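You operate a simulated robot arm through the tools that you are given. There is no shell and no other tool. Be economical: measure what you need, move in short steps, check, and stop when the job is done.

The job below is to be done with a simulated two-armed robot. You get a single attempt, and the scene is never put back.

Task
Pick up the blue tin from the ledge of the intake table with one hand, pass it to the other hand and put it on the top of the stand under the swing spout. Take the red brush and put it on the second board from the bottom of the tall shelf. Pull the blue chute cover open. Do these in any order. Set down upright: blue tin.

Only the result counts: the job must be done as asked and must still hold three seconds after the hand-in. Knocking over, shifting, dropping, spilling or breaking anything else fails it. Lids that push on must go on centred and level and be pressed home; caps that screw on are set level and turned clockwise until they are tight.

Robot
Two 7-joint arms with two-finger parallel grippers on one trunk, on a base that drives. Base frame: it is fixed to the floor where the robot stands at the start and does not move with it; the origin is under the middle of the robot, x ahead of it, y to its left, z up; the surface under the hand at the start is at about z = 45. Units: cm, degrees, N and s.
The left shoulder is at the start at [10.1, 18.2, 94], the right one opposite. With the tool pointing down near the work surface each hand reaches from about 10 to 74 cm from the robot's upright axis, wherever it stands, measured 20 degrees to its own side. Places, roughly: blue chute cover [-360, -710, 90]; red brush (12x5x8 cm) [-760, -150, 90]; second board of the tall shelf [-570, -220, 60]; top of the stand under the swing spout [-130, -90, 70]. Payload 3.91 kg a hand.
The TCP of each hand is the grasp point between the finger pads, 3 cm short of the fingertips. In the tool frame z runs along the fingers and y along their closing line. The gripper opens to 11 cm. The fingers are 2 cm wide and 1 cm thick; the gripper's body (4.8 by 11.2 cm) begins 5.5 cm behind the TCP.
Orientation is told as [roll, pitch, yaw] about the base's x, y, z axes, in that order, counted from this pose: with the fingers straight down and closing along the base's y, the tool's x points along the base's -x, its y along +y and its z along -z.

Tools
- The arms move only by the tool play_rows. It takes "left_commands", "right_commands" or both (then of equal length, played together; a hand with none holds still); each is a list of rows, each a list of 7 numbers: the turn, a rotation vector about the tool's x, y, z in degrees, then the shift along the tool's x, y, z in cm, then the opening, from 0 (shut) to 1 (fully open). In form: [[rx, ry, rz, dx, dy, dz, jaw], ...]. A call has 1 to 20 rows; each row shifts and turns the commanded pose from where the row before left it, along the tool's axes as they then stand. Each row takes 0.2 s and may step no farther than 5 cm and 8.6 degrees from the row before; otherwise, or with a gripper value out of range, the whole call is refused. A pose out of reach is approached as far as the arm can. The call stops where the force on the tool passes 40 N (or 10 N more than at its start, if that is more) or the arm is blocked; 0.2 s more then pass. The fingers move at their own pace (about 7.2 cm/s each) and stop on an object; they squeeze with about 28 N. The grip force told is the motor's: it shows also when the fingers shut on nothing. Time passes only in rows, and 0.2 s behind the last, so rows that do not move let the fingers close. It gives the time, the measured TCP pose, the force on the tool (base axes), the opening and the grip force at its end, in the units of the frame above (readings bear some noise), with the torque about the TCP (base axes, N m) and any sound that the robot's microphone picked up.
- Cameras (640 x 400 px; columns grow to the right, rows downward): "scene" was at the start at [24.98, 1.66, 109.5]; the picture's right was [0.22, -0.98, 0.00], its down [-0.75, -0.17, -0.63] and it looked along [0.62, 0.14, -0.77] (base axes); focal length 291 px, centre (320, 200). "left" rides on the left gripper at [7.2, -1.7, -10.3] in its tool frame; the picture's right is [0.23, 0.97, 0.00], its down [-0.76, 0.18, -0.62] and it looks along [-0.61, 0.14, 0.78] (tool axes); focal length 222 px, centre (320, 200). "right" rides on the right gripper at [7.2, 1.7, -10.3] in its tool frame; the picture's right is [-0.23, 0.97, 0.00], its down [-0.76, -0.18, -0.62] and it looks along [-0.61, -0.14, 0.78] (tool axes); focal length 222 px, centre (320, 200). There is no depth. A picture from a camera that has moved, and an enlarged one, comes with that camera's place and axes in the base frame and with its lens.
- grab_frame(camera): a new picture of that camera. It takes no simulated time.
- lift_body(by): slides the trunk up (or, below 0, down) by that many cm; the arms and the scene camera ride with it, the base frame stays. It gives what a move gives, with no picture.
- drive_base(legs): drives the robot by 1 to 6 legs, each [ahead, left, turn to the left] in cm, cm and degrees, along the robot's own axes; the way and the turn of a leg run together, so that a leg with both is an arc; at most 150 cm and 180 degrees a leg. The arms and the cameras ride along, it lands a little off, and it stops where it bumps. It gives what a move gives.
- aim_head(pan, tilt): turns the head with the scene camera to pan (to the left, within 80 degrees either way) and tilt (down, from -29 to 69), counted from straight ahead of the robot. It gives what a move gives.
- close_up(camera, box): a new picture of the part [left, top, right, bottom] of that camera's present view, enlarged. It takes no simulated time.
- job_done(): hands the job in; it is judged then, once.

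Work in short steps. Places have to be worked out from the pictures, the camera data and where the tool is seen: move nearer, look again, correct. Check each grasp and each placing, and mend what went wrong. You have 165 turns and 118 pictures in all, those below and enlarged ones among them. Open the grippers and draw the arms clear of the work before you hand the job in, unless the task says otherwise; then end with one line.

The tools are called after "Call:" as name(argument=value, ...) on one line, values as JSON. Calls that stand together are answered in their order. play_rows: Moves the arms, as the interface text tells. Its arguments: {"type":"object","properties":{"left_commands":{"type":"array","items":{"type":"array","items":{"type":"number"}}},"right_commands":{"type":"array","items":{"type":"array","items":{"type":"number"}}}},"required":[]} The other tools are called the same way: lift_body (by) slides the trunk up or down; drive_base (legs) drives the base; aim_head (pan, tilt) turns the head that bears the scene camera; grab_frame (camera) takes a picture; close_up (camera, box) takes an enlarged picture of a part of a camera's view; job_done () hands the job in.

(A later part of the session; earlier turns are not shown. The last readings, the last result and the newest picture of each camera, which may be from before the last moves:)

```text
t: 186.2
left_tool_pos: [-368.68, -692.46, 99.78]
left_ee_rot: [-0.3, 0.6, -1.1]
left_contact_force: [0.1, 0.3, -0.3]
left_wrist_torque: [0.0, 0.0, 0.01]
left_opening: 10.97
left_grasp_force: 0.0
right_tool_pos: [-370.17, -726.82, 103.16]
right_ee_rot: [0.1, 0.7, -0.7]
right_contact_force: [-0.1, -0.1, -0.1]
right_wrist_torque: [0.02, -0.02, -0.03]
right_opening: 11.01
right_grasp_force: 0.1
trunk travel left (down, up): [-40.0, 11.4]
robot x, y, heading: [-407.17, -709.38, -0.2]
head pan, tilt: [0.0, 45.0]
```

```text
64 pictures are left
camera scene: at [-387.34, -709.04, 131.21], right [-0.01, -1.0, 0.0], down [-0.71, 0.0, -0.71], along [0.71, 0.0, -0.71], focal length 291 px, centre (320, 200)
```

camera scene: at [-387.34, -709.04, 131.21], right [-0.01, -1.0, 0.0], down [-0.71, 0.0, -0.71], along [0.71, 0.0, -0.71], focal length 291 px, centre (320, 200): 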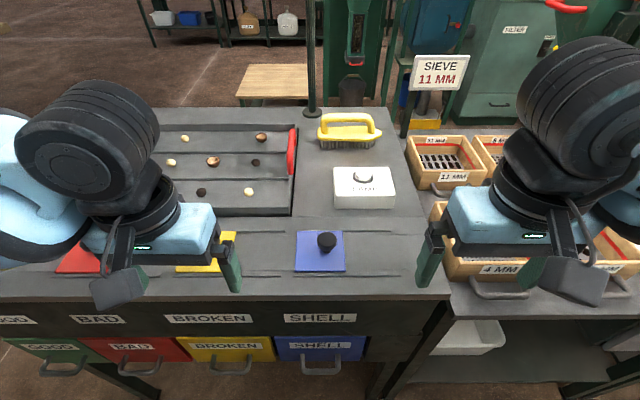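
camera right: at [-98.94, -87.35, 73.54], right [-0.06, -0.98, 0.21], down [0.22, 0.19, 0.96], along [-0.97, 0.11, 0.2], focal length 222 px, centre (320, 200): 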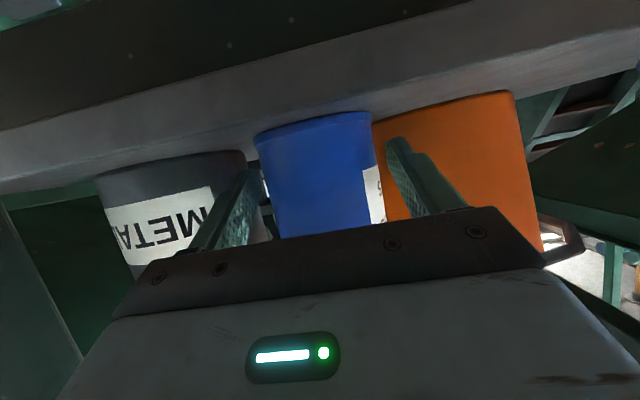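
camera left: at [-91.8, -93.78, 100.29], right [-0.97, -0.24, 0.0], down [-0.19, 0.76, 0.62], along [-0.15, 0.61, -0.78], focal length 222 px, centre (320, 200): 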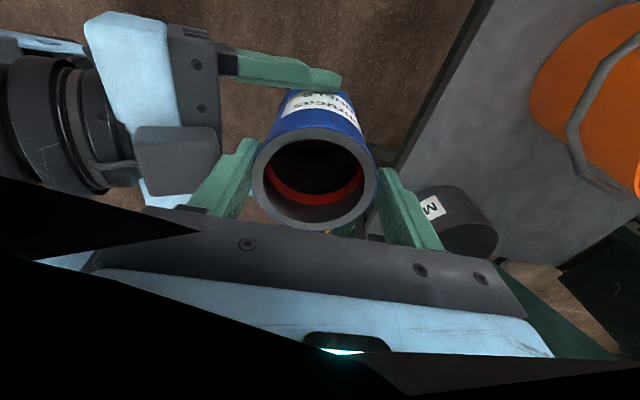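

Knob confirmed at (-356.8,-710.3). I bring the right hand over it, half open, at z ≈ 99.

Call:
play_rows(right_commands=[[0, 0, 0, -3.4, 4.1, 0, 0.55], [0, 0, 0, -3.4, 4.1, 0, 0.55], [0, 0, 0, -3.4, 4.1, 0, 0.55], [0, 0, 0, -3.3, 4.1, 0, 0.55], [0, 0, 0, 0, 0, 4, 0.55], [0, 0, 0, 0, 0, 0, 0.55]])

Call:
grab_frame(camera="right")

Call:
grab_frame(camera="scene")

```text
refused: row 1 steps farther than a row can; nothing moved
```

```text
63 pictures are left
camera right: at [-377.12, -725.34, 113.45], right [0.24, 0.97, 0.0], down [0.77, -0.19, 0.61], along [0.59, -0.15, -0.79], focal length 222 px, centre (320, 200)
```

right: 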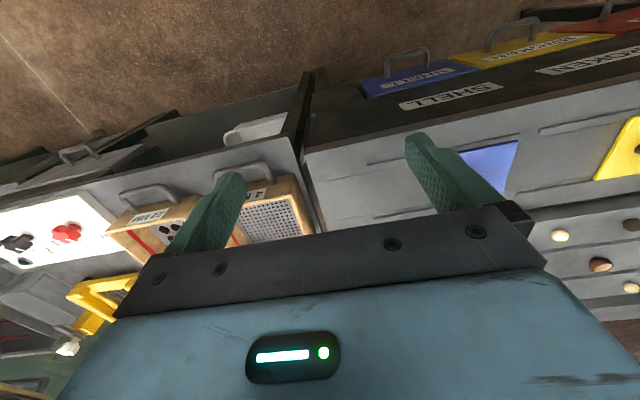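

```text
62 pictures are left
camera scene: at [-387.34, -709.04, 131.21], right [-0.01, -1.0, 0.0], down [-0.71, 0.0, -0.71], along [0.71, 0.0, -0.71], focal length 291 px, centre (320, 200)
```

scene: 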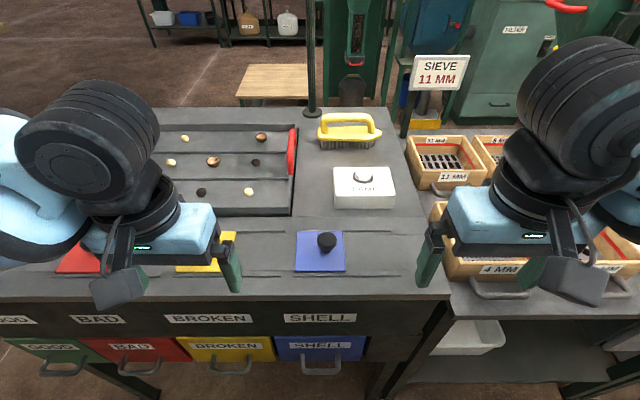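

The first row was a bit too long; I redo it with smaller steps.

Call:
play_rows(right_commands=[[0, 0, 0, -2.7, 3.28, 0, 0.55], [0, 0, 0, -2.7, 3.28, 0, 0.55], [0, 0, 0, -2.7, 3.28, 0, 0.55], [0, 0, 0, -2.7, 3.28, 0, 0.55], [0, 0, 0, -2.7, 3.28, 0, 0.55], [0, 0, 0, 0, 0, 4, 0.55], [0, 0, 0, 0, 0, 0, 0.55]])

Call:
grab_frame(camera="right")

```text
t: 187.8
left_tool_pos: [-368.75, -692.36, 99.88]
left_ee_rot: [-0.3, 0.6, -1.2]
left_contact_force: [0.3, 0.1, -0.2]
left_wrist_torque: [-0.02, 0.03, -0.02]
left_opening: 11.03
left_grasp_force: 0.1
right_tool_pos: [-356.39, -710.66, 99.16]
right_ee_rot: [0.2, 0.6, -0.6]
right_contact_force: [-0.2, 0.7, -0.2]
right_wrist_torque: [0.0, 0.02, -0.03]
right_opening: 6.09
right_grasp_force: 0.1
trunk travel left (down, up): [-40.0, 11.4]
robot x, y, heading: [-407.03, -709.09, -0.1]
head pan, tilt: [0.0, 45.0]
```

```text
61 pictures are left
camera right: at [-363.52, -709.12, 109.54], right [0.24, 0.97, 0.0], down [0.77, -0.19, 0.61], along [0.6, -0.15, -0.79], focal length 222 px, centre (320, 200)
```

right: 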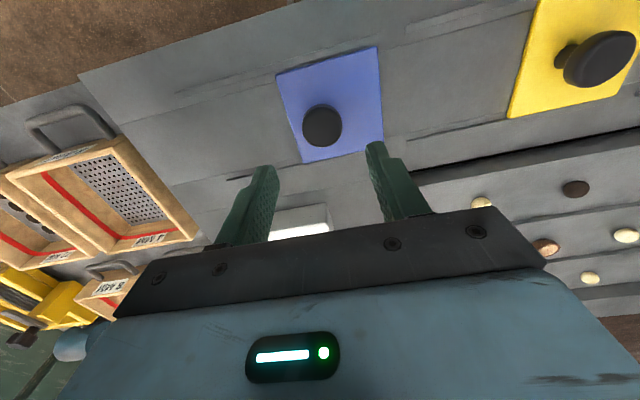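

Knob nearly centred; I shift 0.6 cm back, descend to z ≈ 91.8 and close.

Call:
play_rows(right_commands=[[0, 0, 0, 0.6, 0, 2.5, 0.55], [0, 0, 0, 0, 0, 2.5, 0.55], [0, 0, 0, 0, 0, 1.5, 0.55], [0, 0, 0, 0, 0, 0.9, 0.55], [0, 0, 0, 0, 0, 0, 0.55], [0, 0, 0, 0, 0, 0, 0.2], [0, 0, 0, 0, 0, 0, 0], [0, 0, 0, 0, 0, 0, 0], [0, 0, 0, 0, 0, 0, 0]])

Call:
grab_frame(camera="right")

```text
t: 189.8
left_tool_pos: [-368.69, -692.41, 99.85]
left_ee_rot: [-0.4, 0.6, -1.3]
left_contact_force: [-0.1, 0.9, 0.0]
left_wrist_torque: [0.0, 0.03, 0.0]
left_opening: 10.99
left_grasp_force: 0.1
right_tool_pos: [-357.06, -710.62, 91.77]
right_ee_rot: [0.2, 0.5, -0.5]
right_contact_force: [2.6, 0.9, 12.5]
right_wrist_torque: [-0.4, -0.25, 0.05]
right_opening: 3.37
right_grasp_force: 45.1
trunk travel left (down, up): [-40.0, 11.4]
robot x, y, heading: [-406.53, -708.61, -0.4]
head pan, tilt: [0.0, 45.0]
```

```text
60 pictures are left
camera right: at [-364.26, -708.98, 102.03], right [0.24, 0.97, 0.0], down [0.77, -0.19, 0.61], along [0.6, -0.14, -0.79], focal length 222 px, centre (320, 200)
```

right: 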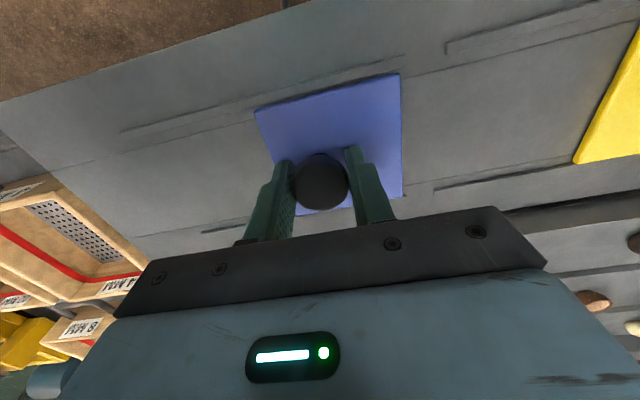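

Knob gripped. I pull it to the right (-y) in small steps and watch the force.

Call:
play_rows(right_commands=[[0, 0, 0, 0, 0, -0.15, 0], [0, 0, 0, 0, -0.5, 0, 0], [0, 0, 0, 0, -0.7, 0, 0], [0, 0, 0, 0, -0.7, 0, 0], [0, 0, 0, 0, -0.7, 0, 0], [0, 0, 0, 0, -0.7, 0, 0], [0, 0, 0, 0, 0, 0, 0]])

Call:
grab_frame(camera="right")

```text
t: 191.4
left_tool_pos: [-368.53, -692.49, 99.81]
left_ee_rot: [-0.4, 0.7, -1.2]
left_contact_force: [-0.7, 0.3, 0.2]
left_wrist_torque: [-0.01, -0.02, -0.01]
left_opening: 10.99
left_grasp_force: 0.0
right_tool_pos: [-357.14, -714.11, 91.61]
right_ee_rot: [0.2, 0.8, -0.7]
right_contact_force: [7.4, -0.5, 3.3]
right_wrist_torque: [-0.54, 0.35, -0.09]
right_opening: 3.38
right_grasp_force: 44.6
trunk travel left (down, up): [-40.0, 11.4]
robot x, y, heading: [-406.91, -708.94, -0.4]
head pan, tilt: [0.0, 45.0]
```

```text
59 pictures are left
camera right: at [-364.23, -712.37, 102.04], right [0.24, 0.97, 0.0], down [0.77, -0.19, 0.61], along [0.59, -0.15, -0.79], focal length 222 px, centre (320, 200)
```

right: 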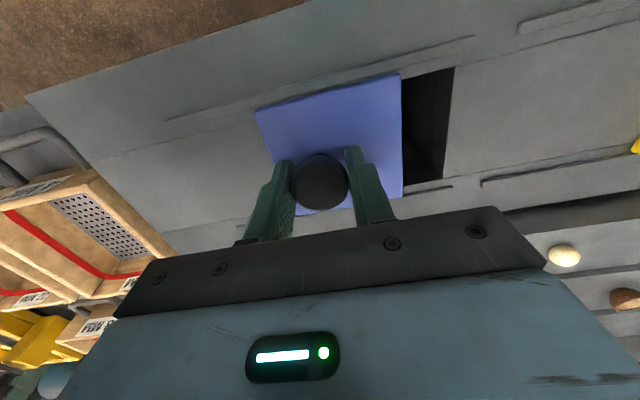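

It slides and opens the hole. I keep pulling toward the end stop.

Call:
play_rows(right_commands=[[0, 0, 0, -0.1, -0.7, 0, 0], [0, 0, 0, -0.05, -0.7, 0, 0], [0, 0, 0, 0, -0.7, 0, 0], [0, 0, 0, 0, -0.7, 0, 0], [0, 0, 0, 0, -0.7, 0, 0], [0, 0, 0, 0, -0.7, 0, 0], [0, 0, 0, 0, -0.6, 0, 0], [0, 0, 0, 0, 0, 0, 0]])

Call:
grab_frame(camera="right")

```text
t: 193.2
left_tool_pos: [-368.73, -692.5, 99.89]
left_ee_rot: [-0.3, 0.6, -1.2]
left_contact_force: [0.9, 0.4, -0.9]
left_wrist_torque: [0.02, -0.02, -0.03]
left_opening: 11.03
left_grasp_force: 0.1
right_tool_pos: [-357.05, -718.76, 91.72]
right_ee_rot: [0.0, 0.9, -0.6]
right_contact_force: [-10.2, 0.2, -9.5]
right_wrist_torque: [-0.04, -0.42, 0.18]
right_opening: 3.39
right_grasp_force: 44.6
trunk travel left (down, up): [-40.0, 11.4]
robot x, y, heading: [-406.49, -708.57, -0.4]
head pan, tilt: [0.0, 45.0]
```

```text
58 pictures are left
camera right: at [-364.22, -717.12, 102.05], right [0.23, 0.97, 0.0], down [0.77, -0.18, 0.61], along [0.59, -0.15, -0.79], focal length 222 px, centre (320, 200)
```

right: 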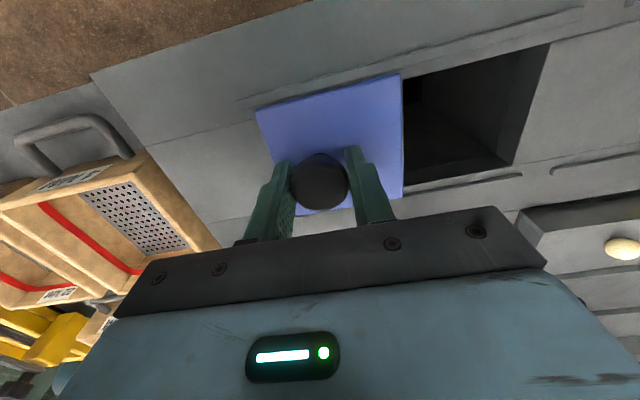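

Nearly at the rail's end; a last centimetre and a half until it stops.

Call:
play_rows(right_commands=[[0, 0, 0, 0, -0.4, -0.05, 0], [0, 0, 0, 0, -0.4, 0, 0], [0, 0, 0, 0, -0.4, 0, 0], [0, 0, 0, 0, -0.4, 0, 0], [0, 0, 0, 0, 0, 0, 0]])

Call:
grab_frame(camera="right")

```text
t: 194.1
left_tool_pos: [-368.65, -692.28, 99.93]
left_ee_rot: [-0.4, 0.7, -1.2]
left_contact_force: [0.1, -0.3, 0.9]
left_wrist_torque: [0.01, -0.02, -0.01]
left_opening: 11.0
left_grasp_force: 0.1
right_tool_pos: [-357.08, -719.34, 91.78]
right_ee_rot: [0.9, 0.9, 0.1]
right_contact_force: [2.1, 12.6, -4.9]
right_wrist_torque: [-0.57, -0.17, -0.46]
right_opening: 3.4
right_grasp_force: 44.9
trunk travel left (down, up): [-40.0, 11.4]
robot x, y, heading: [-407.07, -708.79, -0.4]
head pan, tilt: [0.0, 45.0]
stopped in row 4 (right hand): the force on the tool passed its limit at 43 N (the readings are from after the stop); the commanded pose is now the measured one
```

```text
57 pictures are left
camera right: at [-364.25, -717.8, 102.08], right [0.23, 0.97, 0.01], down [0.77, -0.19, 0.61], along [0.6, -0.13, -0.79], focal length 222 px, centre (320, 200)
```

right: 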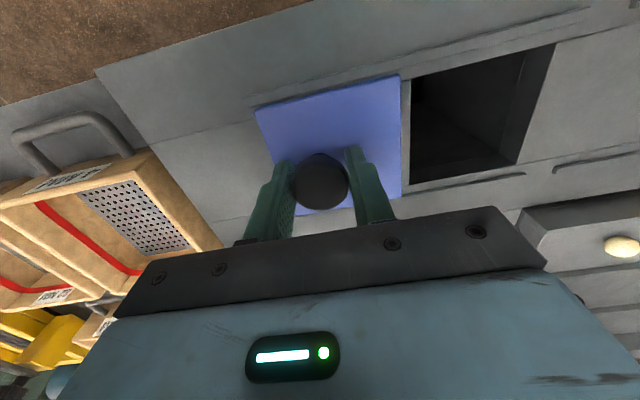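

The cover hit its stop, fully open. I release, lift and draw the right hand back.

Call:
play_rows(right_commands=[[0, 0, 0, 0, 0, 0, 0.5], [0, 0, 0, 0, 0, 0, 0.55], [0, 0, 0, 0, 0, -3, 0.55], [0, 0, 0, 0, 0, -4, 0.55], [0, 0, 0, 0, 0, -4, 0.55], [0, 0, 0, 3.5, -2, 0, 1], [0, 0, 0, 3.5, -2, 0, 1], [0, 0, 0, 3.5, -2, 0, 1], [0, 0, 0, 2, -2, 0, 1], [0, 0, 0, 0, 0, 0, 1]])

Call:
grab_frame(camera="scene")

```text
t: 196.3
left_tool_pos: [-368.68, -692.2, 99.8]
left_ee_rot: [-0.4, 0.6, -1.1]
left_contact_force: [1.1, 0.3, -0.3]
left_wrist_torque: [-0.02, 0.0, 0.0]
left_opening: 11.0
left_grasp_force: 0.0
right_tool_pos: [-369.5, -727.66, 102.72]
right_ee_rot: [0.6, 1.0, -0.1]
right_contact_force: [0.0, 1.0, 0.7]
right_wrist_torque: [-0.01, 0.03, 0.02]
right_opening: 11.0
right_grasp_force: 0.1
trunk travel left (down, up): [-40.0, 11.4]
robot x, y, heading: [-406.58, -708.94, -0.4]
head pan, tilt: [0.0, 45.0]
```

```text
56 pictures are left
camera scene: at [-387.37, -708.92, 131.21], right [0.0, -1.0, 0.0], down [-0.71, 0.0, -0.71], along [0.71, 0.0, -0.71], focal length 291 px, centre (320, 200)
```

scene: 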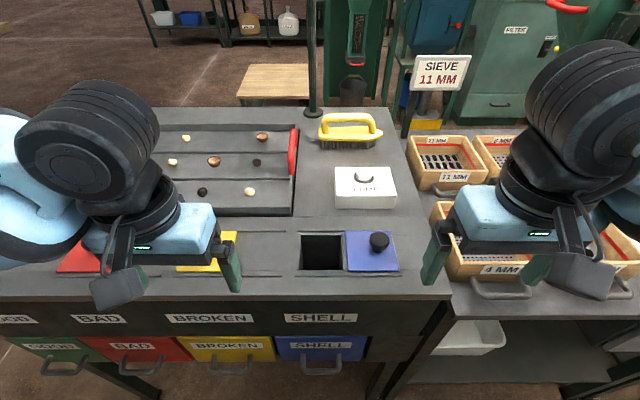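

The cover is open. I back off, slide north to y ≈ -580, turn to face north (+y) and look for the way to the brush.

Call:
drive_base(legs=[[-24, 0, 0], [0, 125, 0], [0, 0, 100]])

Call:
aim_head(pan=0, tilt=15)

Call:
grab_frame(camera="scene")

Call:
aim_head(pan=50, tilt=15)

Call:
grab_frame(camera="scene")

```text
t: 213.2
left_tool_pos: [-454.76, -548.37, 99.84]
left_ee_rot: [-0.3, 0.6, 99.5]
left_contact_force: [0.7, -0.9, 0.0]
left_wrist_torque: [0.0, 0.0, 0.04]
left_opening: 11.0
left_grasp_force: 0.0
right_tool_pos: [-419.88, -542.49, 102.81]
right_ee_rot: [0.6, 0.7, 100.5]
right_contact_force: [-0.4, 0.6, 0.5]
right_wrist_torque: [-0.01, -0.01, -0.01]
right_opening: 10.99
right_grasp_force: 0.0
trunk travel left (down, up): [-40.0, 11.4]
robot x, y, heading: [-431.67, -582.89, 100.4]
head pan, tilt: [0.0, 45.0]
```

```text
t: 214.1
left_tool_pos: [-454.82, -548.32, 99.98]
left_ee_rot: [-0.3, 0.6, 99.5]
left_contact_force: [0.2, -0.9, 0.1]
left_wrist_torque: [0.04, -0.01, -0.02]
left_opening: 10.98
left_grasp_force: 0.1
right_tool_pos: [-419.81, -542.45, 102.85]
right_ee_rot: [0.6, 0.8, 100.5]
right_contact_force: [-0.9, 0.3, 0.9]
right_wrist_torque: [-0.03, -0.06, -0.01]
right_opening: 11.01
right_grasp_force: 0.1
trunk travel left (down, up): [-40.0, 11.4]
robot x, y, heading: [-431.41, -582.5, 100.5]
head pan, tilt: [0.0, 15.0]
```

```text
55 pictures are left
camera scene: at [-435.26, -562.31, 135.89], right [0.98, 0.18, 0.0], down [0.05, -0.26, -0.97], along [-0.17, 0.95, -0.26], focal length 291 px, centre (320, 200)
```

scene: 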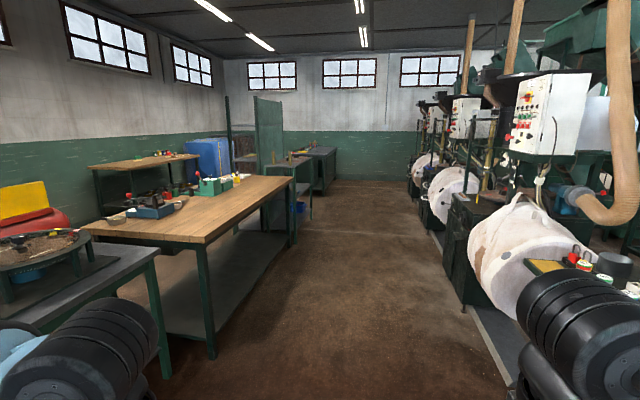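

```text
t: 215.3
left_tool_pos: [-454.83, -548.27, 99.86]
left_ee_rot: [-0.3, 0.6, 99.5]
left_contact_force: [1.2, -0.5, 1.7]
left_wrist_torque: [0.0, -0.03, 0.0]
left_opening: 10.99
left_grasp_force: 0.1
right_tool_pos: [-419.79, -542.51, 102.9]
right_ee_rot: [0.6, 0.8, 100.6]
right_contact_force: [0.3, 0.5, 0.8]
right_wrist_torque: [-0.01, 0.02, 0.0]
right_opening: 11.0
right_grasp_force: 0.0
trunk travel left (down, up): [-40.0, 11.4]
robot x, y, heading: [-431.25, -582.61, 100.6]
head pan, tilt: [50.0, 15.0]
```

```text
54 pictures are left
camera scene: at [-441.69, -566.88, 135.9], right [0.49, 0.87, 0.0], down [0.22, -0.13, -0.97], along [-0.84, 0.48, -0.26], focal length 291 px, centre (320, 200)
```

scene: 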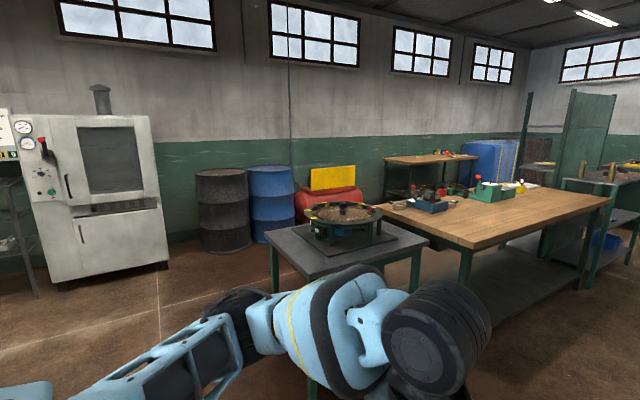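

A corridor runs north between the tables and the machines, centred near x -440. I straighten to 90° and drive 230 north.

Call:
drive_base(legs=[[0, 0, -10.6], [120, 6, 0], [110, 0, 0]])

Call:
aim_head(pan=40, tilt=15)

Call:
grab_frame(camera="scene")

```text
t: 227.4
left_tool_pos: [-458.67, -313.41, 99.78]
left_ee_rot: [-0.3, 0.6, 91.1]
left_contact_force: [0.5, -0.8, -0.5]
left_wrist_torque: [-0.01, 0.01, 0.0]
left_opening: 10.98
left_grasp_force: 0.1
right_tool_pos: [-423.32, -313.01, 102.84]
right_ee_rot: [0.6, 0.9, 92.3]
right_contact_force: [-0.5, 0.4, 0.0]
right_wrist_torque: [0.03, 0.02, 0.0]
right_opening: 11.03
right_grasp_force: 0.1
trunk travel left (down, up): [-40.0, 11.4]
robot x, y, heading: [-440.43, -350.75, 91.8]
head pan, tilt: [50.0, 15.0]
```

```text
t: 228.1
left_tool_pos: [-458.65, -313.47, 99.77]
left_ee_rot: [-0.3, 0.6, 91.0]
left_contact_force: [-0.3, -0.1, -0.2]
left_wrist_torque: [-0.02, -0.01, -0.01]
left_opening: 11.01
left_grasp_force: 0.1
right_tool_pos: [-423.32, -312.77, 102.85]
right_ee_rot: [0.6, 0.8, 92.2]
right_contact_force: [-0.7, 0.2, 0.5]
right_wrist_torque: [0.0, 0.02, 0.0]
right_opening: 11.0
right_grasp_force: 0.1
trunk travel left (down, up): [-40.0, 11.4]
robot x, y, heading: [-440.38, -351.41, 91.8]
head pan, tilt: [40.0, 15.0]
```

```text
53 pictures are left
camera scene: at [-447.36, -332.61, 135.9], right [0.74, 0.67, 0.0], down [0.17, -0.19, -0.97], along [-0.65, 0.72, -0.26], focal length 291 px, centre (320, 200)
```

scene: 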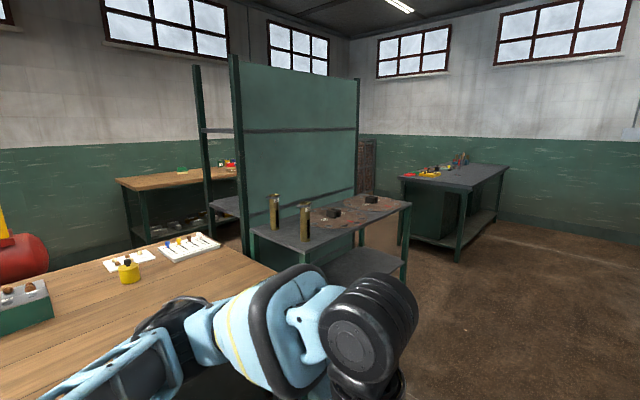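

The tall shelf opens to the west and the red brush lies on the bench at the west wall; the north gap is too narrow. I go back south and west around the tables.

Call:
drive_base(legs=[[-115, 0, 0], [-115, 0, 0], [0, 0, 88.2], [120, 0, 0]])

Call:
aim_head(pan=-40, tilt=20)

Call:
grab_frame(camera="scene")

```text
t: 248.9
left_tool_pos: [-585.56, -599.28, 99.83]
left_ee_rot: [-0.3, 0.6, 179.6]
left_contact_force: [0.1, -1.0, 0.4]
left_wrist_torque: [-0.02, -0.01, -0.02]
left_opening: 11.0
left_grasp_force: 0.0
right_tool_pos: [-585.26, -563.83, 102.77]
right_ee_rot: [0.5, 0.8, -179.3]
right_contact_force: [-0.1, -0.2, -0.4]
right_wrist_torque: [0.0, -0.02, 0.01]
right_opening: 11.01
right_grasp_force: 0.0
trunk travel left (down, up): [-40.0, 11.4]
robot x, y, heading: [-547.59, -582.18, -179.6]
head pan, tilt: [40.0, 15.0]
```

```text
t: 250.4
left_tool_pos: [-585.48, -599.31, 99.89]
left_ee_rot: [-0.2, 0.7, 179.7]
left_contact_force: [-0.6, 0.2, 0.0]
left_wrist_torque: [-0.02, -0.02, -0.01]
left_opening: 10.97
left_grasp_force: 0.0
right_tool_pos: [-585.15, -563.92, 102.85]
right_ee_rot: [0.6, 0.7, -179.2]
right_contact_force: [0.3, 1.0, 0.2]
right_wrist_torque: [0.04, 0.03, 0.03]
right_opening: 11.0
right_grasp_force: 0.1
trunk travel left (down, up): [-40.0, 11.4]
robot x, y, heading: [-547.57, -581.71, -179.5]
head pan, tilt: [-40.0, 20.0]
```

```text
52 pictures are left
camera scene: at [-566.27, -576.47, 135.09], right [0.64, 0.77, 0.0], down [0.26, -0.22, -0.94], along [-0.73, 0.6, -0.34], focal length 291 px, centre (320, 200)
```

scene: 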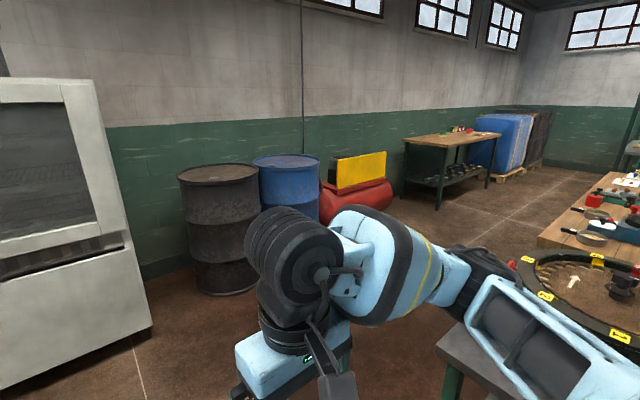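

The bench stands at about x -735, y -250..-95, with a clear aisle. I drive ahead to x ≈ -658, turn north and go up to y ≈ -270.

Call:
drive_base(legs=[[110, 0, 0], [0, 0, -90.5], [150, 0, 0], [150, 0, 0]])

Call:
aim_head(pan=35, tilt=25)

Call:
grab_frame(camera="scene")

Call:
aim_head(pan=-35, tilt=25)

Call:
grab_frame(camera="scene")

```text
t: 272.9
left_tool_pos: [-653.57, -255.81, 99.95]
left_ee_rot: [-0.4, 0.2, 83.8]
left_contact_force: [0.1, 0.4, -0.6]
left_wrist_torque: [-0.03, 0.0, -0.02]
left_opening: 11.0
left_grasp_force: 0.2
right_tool_pos: [-618.07, -260.19, 102.5]
right_ee_rot: [-0.1, 1.5, 84.6]
right_contact_force: [0.3, 0.2, -1.0]
right_wrist_torque: [-0.04, -0.03, -0.02]
right_opening: 11.02
right_grasp_force: 0.1
trunk travel left (down, up): [-40.0, 11.4]
robot x, y, heading: [-640.12, -295.1, 84.5]
head pan, tilt: [-40.0, 20.0]
stopped in leg 4: the robot was blocked; the commanded pose is now the measured one
```

```text
t: 274.4
left_tool_pos: [-653.46, -255.98, 100.15]
left_ee_rot: [-0.6, 0.0, 83.9]
left_contact_force: [-0.5, -0.9, 0.0]
left_wrist_torque: [0.02, 0.04, 0.01]
left_opening: 11.0
left_grasp_force: 0.1
right_tool_pos: [-618.09, -260.23, 102.5]
right_ee_rot: [-0.1, 1.6, 84.6]
right_contact_force: [0.4, 0.1, -0.1]
right_wrist_torque: [0.0, -0.01, -0.02]
right_opening: 11.0
right_grasp_force: 0.0
trunk travel left (down, up): [-40.0, 11.4]
robot x, y, heading: [-639.84, -294.72, 84.9]
head pan, tilt: [35.0, 25.0]
```

```text
51 pictures are left
camera scene: at [-644.1, -276.41, 134.42], right [0.87, 0.5, 0.01], down [0.21, -0.36, -0.91], along [-0.45, 0.79, -0.42], focal length 291 px, centre (320, 200)
```

scene: 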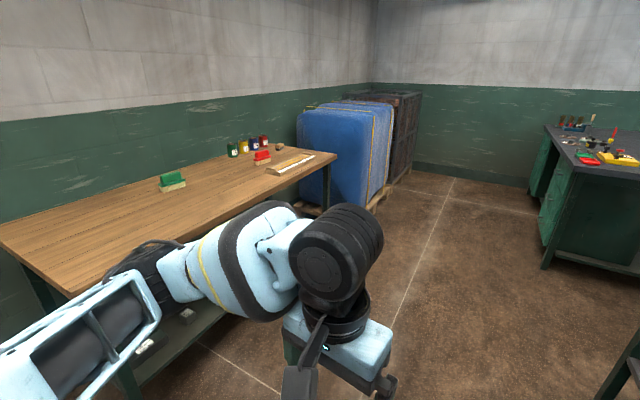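

```text
t: 275.8
left_tool_pos: [-653.48, -256.09, 100.21]
left_ee_rot: [-0.5, 0.1, 84.0]
left_contact_force: [-0.3, 1.1, -0.1]
left_wrist_torque: [0.0, 0.02, -0.02]
left_opening: 11.0
left_grasp_force: 0.0
right_tool_pos: [-618.12, -260.09, 102.44]
right_ee_rot: [-0.1, 1.7, 84.5]
right_contact_force: [0.4, -0.8, -0.3]
right_wrist_torque: [0.03, -0.01, 0.03]
right_opening: 11.0
right_grasp_force: 0.1
trunk travel left (down, up): [-40.0, 11.4]
robot x, y, heading: [-639.61, -294.71, 84.9]
head pan, tilt: [-35.0, 25.0]
```

```text
50 pictures are left
camera scene: at [-633.56, -277.37, 134.47], right [0.76, -0.64, 0.0], down [-0.27, -0.32, -0.91], along [0.59, 0.7, -0.41], focal length 291 px, centre (320, 200)
```

scene: 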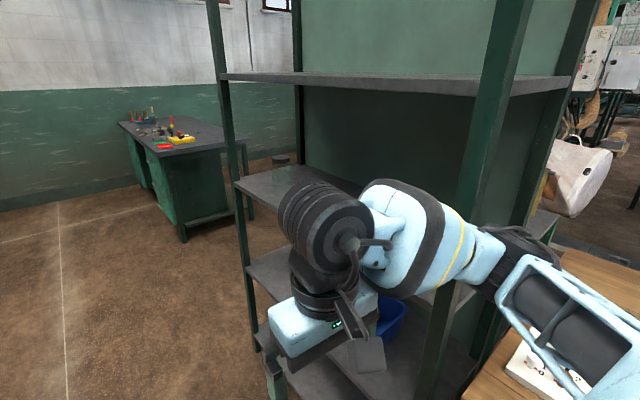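

The right arm touched the shelf's post. I back off, shift 22 cm left, straighten, and go up to the brush (about (-742,-166)), then turn to the bench.

Call:
drive_base(legs=[[-15, 0, 0], [0, 20, 5], [144, 0, 0], [0, 0, 90]])

Call:
aim_head(pan=0, tilt=40)

Call:
grab_frame(camera="scene")

```text
t: 289.8
left_tool_pos: [-700.2, -181.67, 99.82]
left_ee_rot: [-0.4, 0.6, -178.8]
left_contact_force: [-0.5, 0.7, 0.0]
left_wrist_torque: [0.0, -0.01, -0.02]
left_opening: 10.99
left_grasp_force: 0.1
right_tool_pos: [-700.49, -145.94, 102.03]
right_ee_rot: [0.1, 2.1, -178.2]
right_contact_force: [0.1, 0.5, -0.3]
right_wrist_torque: [-0.01, -0.04, 0.01]
right_opening: 10.99
right_grasp_force: 0.0
trunk travel left (down, up): [-40.0, 11.4]
robot x, y, heading: [-662.29, -163.59, -177.9]
head pan, tilt: [-35.0, 25.0]
```

```text
t: 290.8
left_tool_pos: [-700.09, -181.59, 99.72]
left_ee_rot: [-0.4, 0.6, -178.8]
left_contact_force: [0.0, -0.1, 0.5]
left_wrist_torque: [0.02, 0.03, 0.0]
left_opening: 10.98
left_grasp_force: 0.1
right_tool_pos: [-700.68, -145.85, 102.03]
right_ee_rot: [0.2, 2.1, -178.1]
right_contact_force: [0.2, -0.4, 0.0]
right_wrist_torque: [0.0, -0.03, 0.02]
right_opening: 10.99
right_grasp_force: 0.0
trunk travel left (down, up): [-40.0, 11.4]
robot x, y, heading: [-662.7, -163.64, -178.0]
head pan, tilt: [0.0, 40.0]
```

```text
49 pictures are left
camera scene: at [-682.68, -164.22, 131.95], right [-0.04, 1.0, 0.0], down [0.64, 0.02, -0.77], along [-0.77, -0.03, -0.64], focal length 291 px, centre (320, 200)
```

scene: 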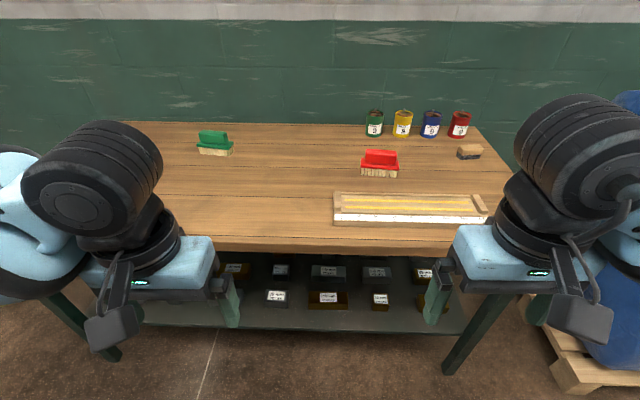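

Call:
close_up(camera="scene", box=[320, 100, 480, 200])

```text
4.00 times, centred on (400, 150) of scene
camera zoom: at [-682.68, -164.22, 131.95], right [-0.04, 1.0, 0.0], down [0.64, 0.02, -0.77], along [-0.77, -0.03, -0.64], focal length 1162 px, centre (0, 400)
```

zoom: 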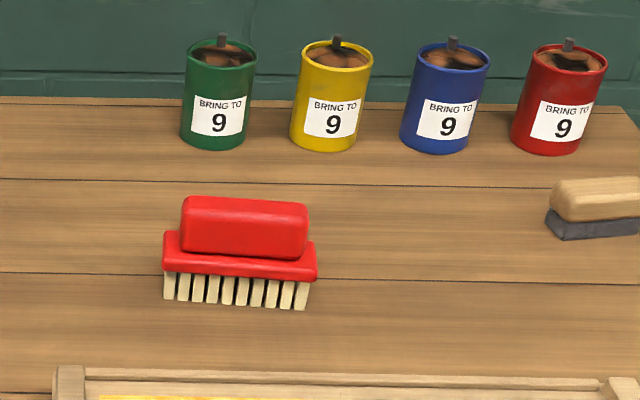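

Recalculated: the bench is at z ≈ 80 and the red brush is centred at about (-759,-149), top z 88, long side along y (about 5° skew). I'll grip it across with the left hand tilted 45° so that it later fits between shelf boards. First I move closer, and right by 14.

Call:
drive_base(legs=[[0, -14, -2], [30, 0, 0]])

Call:
play_rows(left_commands=[[0, 0, 8, -1, 0, 0, 0.8], [0, 0, 8, 0, 0, 0, 0.8], [0, 0, 8, 0, 0, 0, 0.8], [0, 0, 8, 0, 0, 0, 0.8], [0, 0, 8, 0, 0, 0, 0.8], [0, 0, 8, 0, 0, 0, 0.8], [0, 0, 8, 0, 0, 0, 0.8], [0, 0, 8, 0, 0, 0, 0.8], [0, 0, 8, 0, 0, 0, 0.8], [0, 0, 8, 0, 0, 0, 0.8], [0, 0, 8, 0, 0, 0, 0.8], [0, 0, 8, 0, 0, 0, 0.8], [0, -7.5, 0, 0, 0, 0, 0.8], [0, -7.5, 0, 0, 0, 0, 0.8], [0, -7.5, 0, 0, 0, 0, 0.8], [0, -7.5, 0, 0, 0, 0, 0.8], [0, -7.5, 0, 0, 0, 0, 0.8], [0, -7.5, 0, 0, 0, 0, 0.8], [0, 0, 0, 0, 0, 0, 0.8]])

Call:
grab_frame(camera="scene")

```text
t: 294.3
left_tool_pos: [-730.68, -166.62, 99.8]
left_ee_rot: [-0.3, 0.7, 179.2]
left_contact_force: [0.1, -0.2, -0.6]
left_wrist_torque: [-0.02, 0.01, 0.03]
left_opening: 11.01
left_grasp_force: 0.1
right_tool_pos: [-729.76, -131.02, 102.1]
right_ee_rot: [0.2, 2.2, 179.9]
right_contact_force: [0.4, 0.4, -0.2]
right_wrist_torque: [-0.02, -0.02, -0.02]
right_opening: 11.01
right_grasp_force: 0.0
trunk travel left (down, up): [-40.0, 11.4]
robot x, y, heading: [-692.45, -149.95, -179.9]
head pan, tilt: [0.0, 40.0]
```

```text
t: 298.3
left_tool_pos: [-731.58, -166.56, 99.88]
left_ee_rot: [-0.8, -45.6, 83.8]
left_contact_force: [-0.3, 0.1, -0.1]
left_wrist_torque: [0.0, 0.01, -0.02]
left_opening: 8.81
left_grasp_force: 0.1
right_tool_pos: [-729.74, -130.87, 102.01]
right_ee_rot: [0.2, 2.1, 179.9]
right_contact_force: [-0.7, 0.4, -1.0]
right_wrist_torque: [-0.02, 0.0, -0.01]
right_opening: 11.0
right_grasp_force: 0.1
trunk travel left (down, up): [-40.0, 11.4]
robot x, y, heading: [-692.32, -149.33, -179.8]
head pan, tilt: [0.0, 40.0]
```

```text
47 pictures are left
camera scene: at [-712.59, -149.8, 131.94], right [0.0, 1.0, 0.0], down [0.64, 0.0, -0.77], along [-0.77, 0.0, -0.64], focal length 291 px, centre (320, 200)
```

scene: 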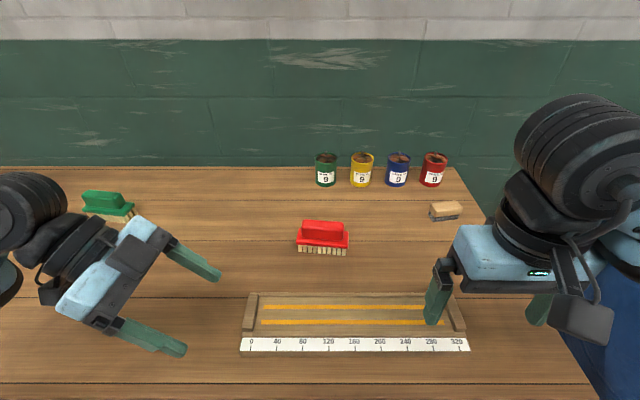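

The tilt works. I enlarge the brush to pin down its place and skew.

Call:
close_up(camera="scene", box=[270, 200, 382, 270])

```text
5.71 times, centred on (326, 235) of scene
camera zoom: at [-712.59, -149.8, 131.94], right [0.0, 1.0, 0.0], down [0.64, 0.0, -0.77], along [-0.77, 0.0, -0.64], focal length 1661 px, centre (286, 0)
```

zoom: 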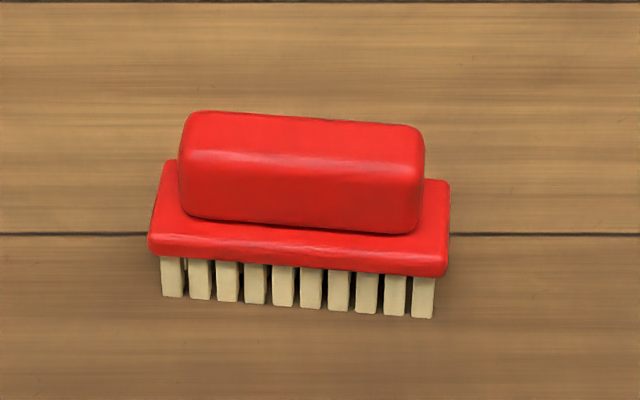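

Block centre at about (-757.5,-149.3), bench z ≈ 80.7. I move the left hand forward along its closing line so it then can approach along its fingers.

Call:
play_rows(left_commands=[[0, 0, 0, 0, 3.94, 0, 0.8], [0, 0, 0, 0, 3.94, 0, 0.8], [0, 0, 0, 0, 3.94, 0, 0.8], [0, 0, 0, 0, 3.94, 0, 0.8], [0, 0, 0, 0, 3.94, 0, 0.8], [0, 0, 0, 0, 3.94, 0, 0.8], [0, 0, 0, 0, 3.94, 0, 0.8], [0, 0, 0, -0.8, 0, 0.8, 0.8], [0, 0, 0, 0, 0, 0, 0.8]])

Call:
grab_frame(camera="left")

Call:
grab_frame(camera="scene")

```text
t: 300.3
left_tool_pos: [-758.63, -162.15, 99.46]
left_ee_rot: [-0.7, -45.3, 83.8]
left_contact_force: [0.5, 1.4, 0.8]
left_wrist_torque: [0.01, -0.02, 0.02]
left_opening: 8.83
left_grasp_force: 0.0
right_tool_pos: [-729.75, -130.76, 102.02]
right_ee_rot: [0.2, 2.1, 180.0]
right_contact_force: [0.6, 0.6, 0.3]
right_wrist_torque: [0.0, 0.01, 0.02]
right_opening: 10.99
right_grasp_force: 0.1
trunk travel left (down, up): [-40.0, 11.4]
robot x, y, heading: [-692.66, -149.71, -180.1]
head pan, tilt: [0.0, 40.0]
```

```text
45 pictures are left
camera left: at [-758.6, -174.59, 101.55], right [-0.98, -0.04, -0.17], down [-0.17, 0.11, 0.98], along [-0.02, 0.99, -0.12], focal length 222 px, centre (320, 200)
```

left: 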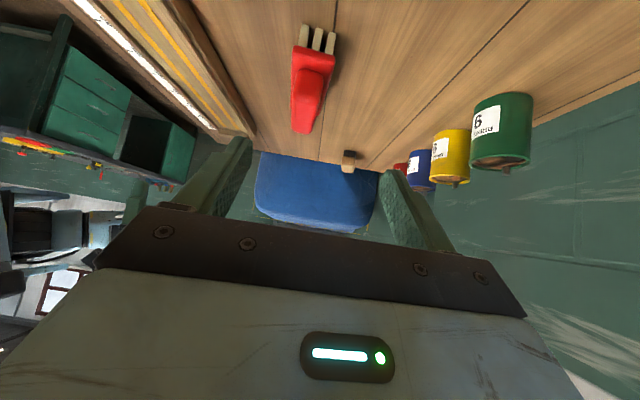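

```text
44 pictures are left
camera scene: at [-712.6, -149.82, 131.94], right [0.0, 1.0, 0.0], down [0.64, 0.0, -0.77], along [-0.77, 0.0, -0.64], focal length 291 px, centre (320, 200)
```

scene: 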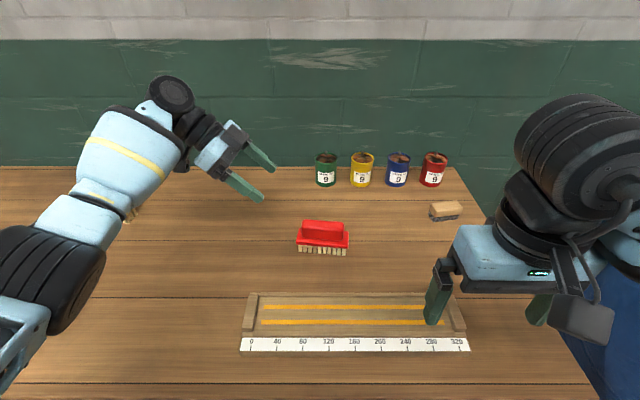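

Good line. I approach along the fingers to the block, leaving the jaw open, and look.

Call:
play_rows(left_commands=[[0, 0, 0, -0.25, -0.35, 3.6, 0.75], [0, 0, 0, 0, 0, 3.6, 0.75], [0, 0, 0, 0, 0, 3.6, 0.75], [0, 0, 0, 0, 0, 3.6, 0.75], [0, 0, 0, 0, 0, 2.6, 0.75], [0, 0, 0, 0, 0, 1.0, 0.75], [0, 0, 0, 0, 0, 0, 0.75]])

Call:
grab_frame(camera="left")

Call:
close_up(camera="scene", box=[220, 160, 380, 260])

```text
t: 301.9
left_tool_pos: [-756.92, -149.41, 87.02]
left_ee_rot: [-0.8, -45.5, 83.9]
left_contact_force: [0.5, -0.5, 0.8]
left_wrist_torque: [0.0, -0.04, 0.0]
left_opening: 8.22
left_grasp_force: 0.1
right_tool_pos: [-729.72, -131.03, 102.0]
right_ee_rot: [0.2, 2.2, 179.9]
right_contact_force: [-0.2, 0.1, -0.2]
right_wrist_torque: [0.01, -0.02, -0.02]
right_opening: 10.98
right_grasp_force: 0.1
trunk travel left (down, up): [-40.0, 11.4]
robot x, y, heading: [-692.91, -149.7, -179.9]
head pan, tilt: [0.0, 40.0]
```

```text
43 pictures are left
camera left: at [-756.68, -161.83, 89.09], right [-0.98, -0.04, -0.17], down [-0.18, 0.11, 0.98], along [-0.02, 0.99, -0.12], focal length 222 px, centre (320, 200)
```

left: 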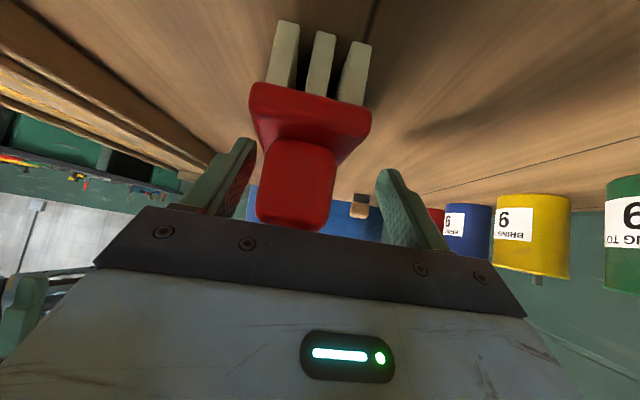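

```text
4.00 times, centred on (300, 210) of scene
camera zoom: at [-712.58, -149.83, 131.94], right [0.0, 1.0, 0.0], down [0.64, 0.0, -0.77], along [-0.77, 0.0, -0.64], focal length 1162 px, centre (400, 160)
```

zoom: 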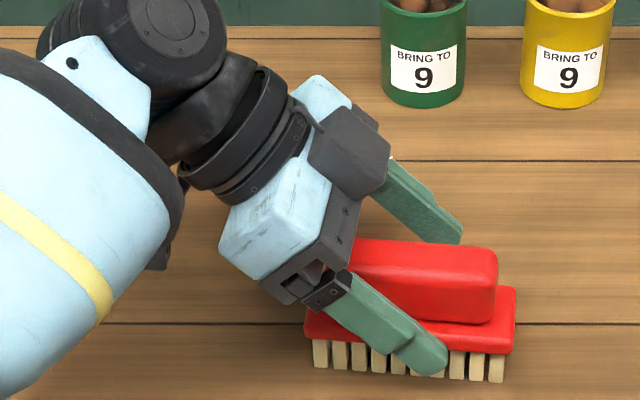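

The block sits about 0.8 cm toward the robot from the centre. I shift and close.

Call:
play_rows(left_commands=[[0, 0, 0, 0, -0.8, 0, 0.75], [0, 0, 0, 0, 0, 0, 0.5], [0, 0, 0, 0, 0, 0, 0], [0, 0, 0, 0, 0, 0, 0], [0, 0, 0, 0, 0, 0, 0], [0, 0, 0, 0, 0, 0, 0]])

Call:
grab_frame(camera="left")

```text
t: 303.3
left_tool_pos: [-756.0, -149.37, 87.12]
left_ee_rot: [-0.8, -45.3, 83.9]
left_contact_force: [-0.1, -0.1, -0.7]
left_wrist_torque: [0.09, -0.01, -0.03]
left_opening: 4.34
left_grasp_force: 28.1
right_tool_pos: [-729.83, -131.04, 102.04]
right_ee_rot: [0.2, 2.2, 179.8]
right_contact_force: [1.2, 0.4, 1.2]
right_wrist_torque: [0.01, -0.01, 0.02]
right_opening: 11.02
right_grasp_force: 0.2
trunk travel left (down, up): [-40.0, 11.4]
robot x, y, heading: [-692.67, -149.93, -179.5]
head pan, tilt: [0.0, 40.0]
```

```text
41 pictures are left
camera left: at [-755.91, -161.88, 89.12], right [-0.98, -0.04, -0.17], down [-0.18, 0.11, 0.98], along [-0.02, 0.99, -0.12], focal length 222 px, centre (320, 200)
```

left: 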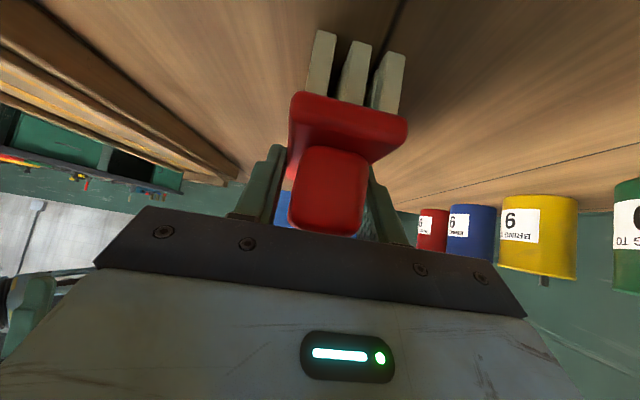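

Gripped at 4.3 cm. I lift slowly by 3 cm and check.

Call:
play_rows(left_commands=[[0, 0, 0, -0.2, 0, -0.2, 0], [0, 0, 0, -0.3, 0, -0.3, 0], [0, 0, 0, -0.5, 0, -0.5, 0], [0, 0, 0, -0.6, 0, -0.6, 0], [0, 0, 0, -0.6, 0, -0.6, 0], [0, 0, 0, 0, 0, 0, 0]])

Call:
grab_frame(camera="left")

```text
t: 304.7
left_tool_pos: [-756.14, -149.52, 90.29]
left_ee_rot: [-0.9, -45.4, 83.8]
left_contact_force: [0.2, -1.0, -1.1]
left_wrist_torque: [0.0, 0.01, 0.02]
left_opening: 4.34
left_grasp_force: 28.6
right_tool_pos: [-729.79, -130.92, 102.12]
right_ee_rot: [0.2, 2.1, 179.9]
right_contact_force: [-0.4, -0.2, 0.4]
right_wrist_torque: [-0.01, -0.01, -0.03]
right_opening: 10.99
right_grasp_force: 0.1
trunk travel left (down, up): [-40.0, 11.4]
robot x, y, heading: [-692.8, -149.87, -180.1]
head pan, tilt: [0.0, 40.0]
```

```text
40 pictures are left
camera left: at [-755.98, -161.98, 92.38], right [-0.98, -0.04, -0.17], down [-0.18, 0.11, 0.98], along [-0.02, 0.99, -0.12], focal length 222 px, centre (320, 200)
```

left: 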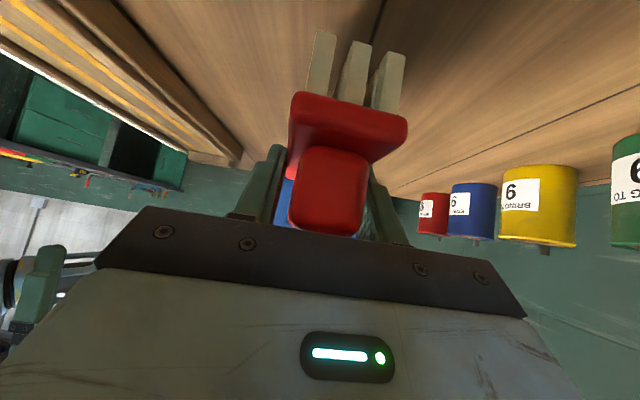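

Held firmly. I lift further, draw back toward the robot, a bit left, and swing the hand round to point forward with the brush level.

Call:
play_rows(left_commands=[[0, 0, 0, -1.5, 0, -1.5, 0], [0, 0, 0, -2.1, 0, -2.1, 0], [0, 0, 0, -2.1, 0, -2.1, 0], [0, 0, 0, -2.1, 0, -2.1, 0], [0, 0, 0, 0, -2, 0, 0], [0, 0, 0, 0, -3.5, 0, 0], [0, 0, 0, 0, -3.5, 0, 0], [0, 0, 0, 0, -3.5, 0, 0], [0, 0, 0, 0, -3.5, 0, 0], [0, 0, 0, 0, -3.5, 0, 0], [0, 0, 0, 0, -3.5, 0, 0], [0, 0, 0, 0, -2, 0, 0], [0, 0, 0, 2, 0, -2, 0], [0, 0, 0, 2, 0, -2, 0], [0, 0, 0, 2, 0, -2, 0], [0, 0, 0, 0, 0, 0, 0]])

Call:
play_rows(left_commands=[[-5.69, 0, -5.62, 0, 0, 0, 0], [-5.69, 0, -5.62, 0, 0, 0, 0], [-5.69, 0, -5.62, 0, 0, 0, 0], [-5.69, 0, -5.62, 0, 0, 0, 0], [-5.69, 0, -5.62, 0, 0, 0, 0], [-5.69, 0, -5.62, 0, 0, 0, 0], [-5.69, 0, -5.62, 0, 0, 0, 0], [-5.69, 0, -5.62, 0, 0, 0, 0], [-5.69, 0, -5.62, 0, 0, 0, 0], [-5.69, 0, -5.62, 0, 0, 0, 0], [-5.69, 0, -5.62, 0, 0, 0, 0], [-5.69, 0, -5.62, 0, 0, 0, 0], [0, 0, 0, 0, 0, 0, 0]])

Call:
grab_frame(camera="scene")

```text
t: 308.1
left_tool_pos: [-732.45, -160.96, 101.53]
left_ee_rot: [-0.8, -45.4, 83.7]
left_contact_force: [0.6, 1.0, -2.0]
left_wrist_torque: [0.03, -0.03, -0.01]
left_opening: 4.36
left_grasp_force: 28.0
right_tool_pos: [-729.85, -130.95, 101.93]
right_ee_rot: [0.2, 2.1, 180.0]
right_contact_force: [-0.6, -0.4, -0.2]
right_wrist_torque: [-0.03, 0.03, -0.01]
right_opening: 11.01
right_grasp_force: 0.1
trunk travel left (down, up): [-40.0, 11.4]
robot x, y, heading: [-692.54, -150.14, -179.9]
head pan, tilt: [0.0, 40.0]
```

```text
t: 310.9
left_tool_pos: [-734.98, -160.38, 101.51]
left_ee_rot: [0.2, -44.8, 179.2]
left_contact_force: [-0.2, 0.2, -1.1]
left_wrist_torque: [0.01, 0.01, 0.04]
left_opening: 4.35
left_grasp_force: 27.7
left hand out of reach, approached as far as the arm can: row 6, 7, 8, 9
right_tool_pos: [-729.76, -130.96, 102.06]
right_ee_rot: [0.2, 2.1, 179.9]
right_contact_force: [0.2, -0.8, -0.3]
right_wrist_torque: [0.0, 0.02, 0.02]
right_opening: 11.0
right_grasp_force: 0.0
trunk travel left (down, up): [-40.0, 11.4]
robot x, y, heading: [-692.63, -149.96, -179.7]
head pan, tilt: [0.0, 40.0]
```

```text
39 pictures are left
camera scene: at [-712.59, -149.88, 131.94], right [0.0, 1.0, 0.0], down [0.64, 0.0, -0.77], along [-0.77, 0.0, -0.64], focal length 291 px, centre (320, 200)
```

scene: 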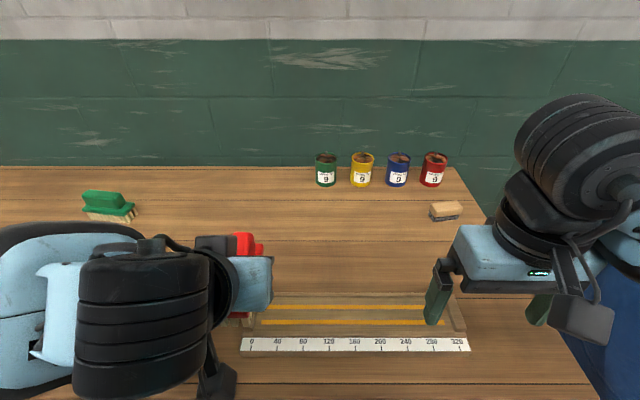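

The brush is held level pointing forward. I back into the aisle, turn to face the shelf in the east and look.

Call:
drive_base(legs=[[-24, 0, 0], [0, 0, 180]])

Call:
aim_head(pan=-30, tilt=35)

Call:
grab_frame(camera="scene")

```text
t: 320.0
left_tool_pos: [-625.74, -140.24, 101.54]
left_ee_rot: [0.1, -44.7, -2.2]
left_contact_force: [-0.5, 0.4, -1.5]
left_wrist_torque: [0.02, 0.01, -0.01]
left_opening: 4.34
left_grasp_force: 28.1
right_tool_pos: [-631.71, -169.47, 101.97]
right_ee_rot: [0.1, 2.1, -1.5]
right_contact_force: [-0.6, -0.1, 1.1]
right_wrist_torque: [-0.02, 0.0, 0.0]
right_opening: 11.01
right_grasp_force: 0.0
trunk travel left (down, up): [-40.0, 11.4]
robot x, y, heading: [-668.69, -149.81, -1.4]
head pan, tilt: [0.0, 40.0]
```

```text
t: 320.9
left_tool_pos: [-625.75, -140.34, 101.49]
left_ee_rot: [0.0, -44.8, -2.2]
left_contact_force: [-0.4, 0.1, -1.3]
left_wrist_torque: [-0.01, 0.0, 0.0]
left_opening: 4.35
left_grasp_force: 28.2
right_tool_pos: [-631.76, -169.56, 102.12]
right_ee_rot: [0.2, 2.1, -1.5]
right_contact_force: [1.2, 1.2, 0.2]
right_wrist_torque: [-0.01, 0.03, -0.01]
right_opening: 10.98
right_grasp_force: 0.1
trunk travel left (down, up): [-40.0, 11.4]
robot x, y, heading: [-668.56, -149.8, -1.6]
head pan, tilt: [-30.0, 35.0]
```

```text
38 pictures are left
camera scene: at [-649.66, -154.54, 132.7], right [-0.52, -0.85, 0.0], down [-0.49, 0.3, -0.82], along [0.7, -0.43, -0.57], focal length 291 px, centre (320, 200)
```

scene: 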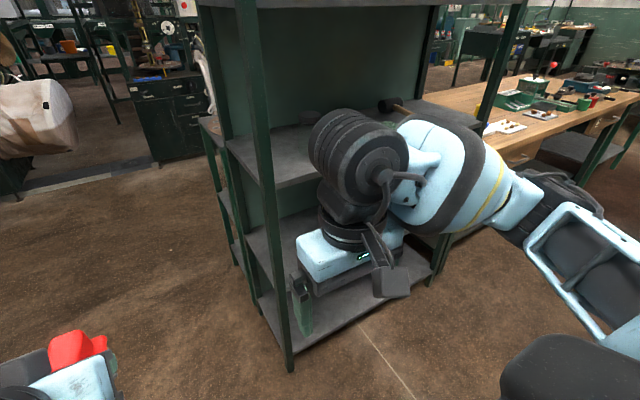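

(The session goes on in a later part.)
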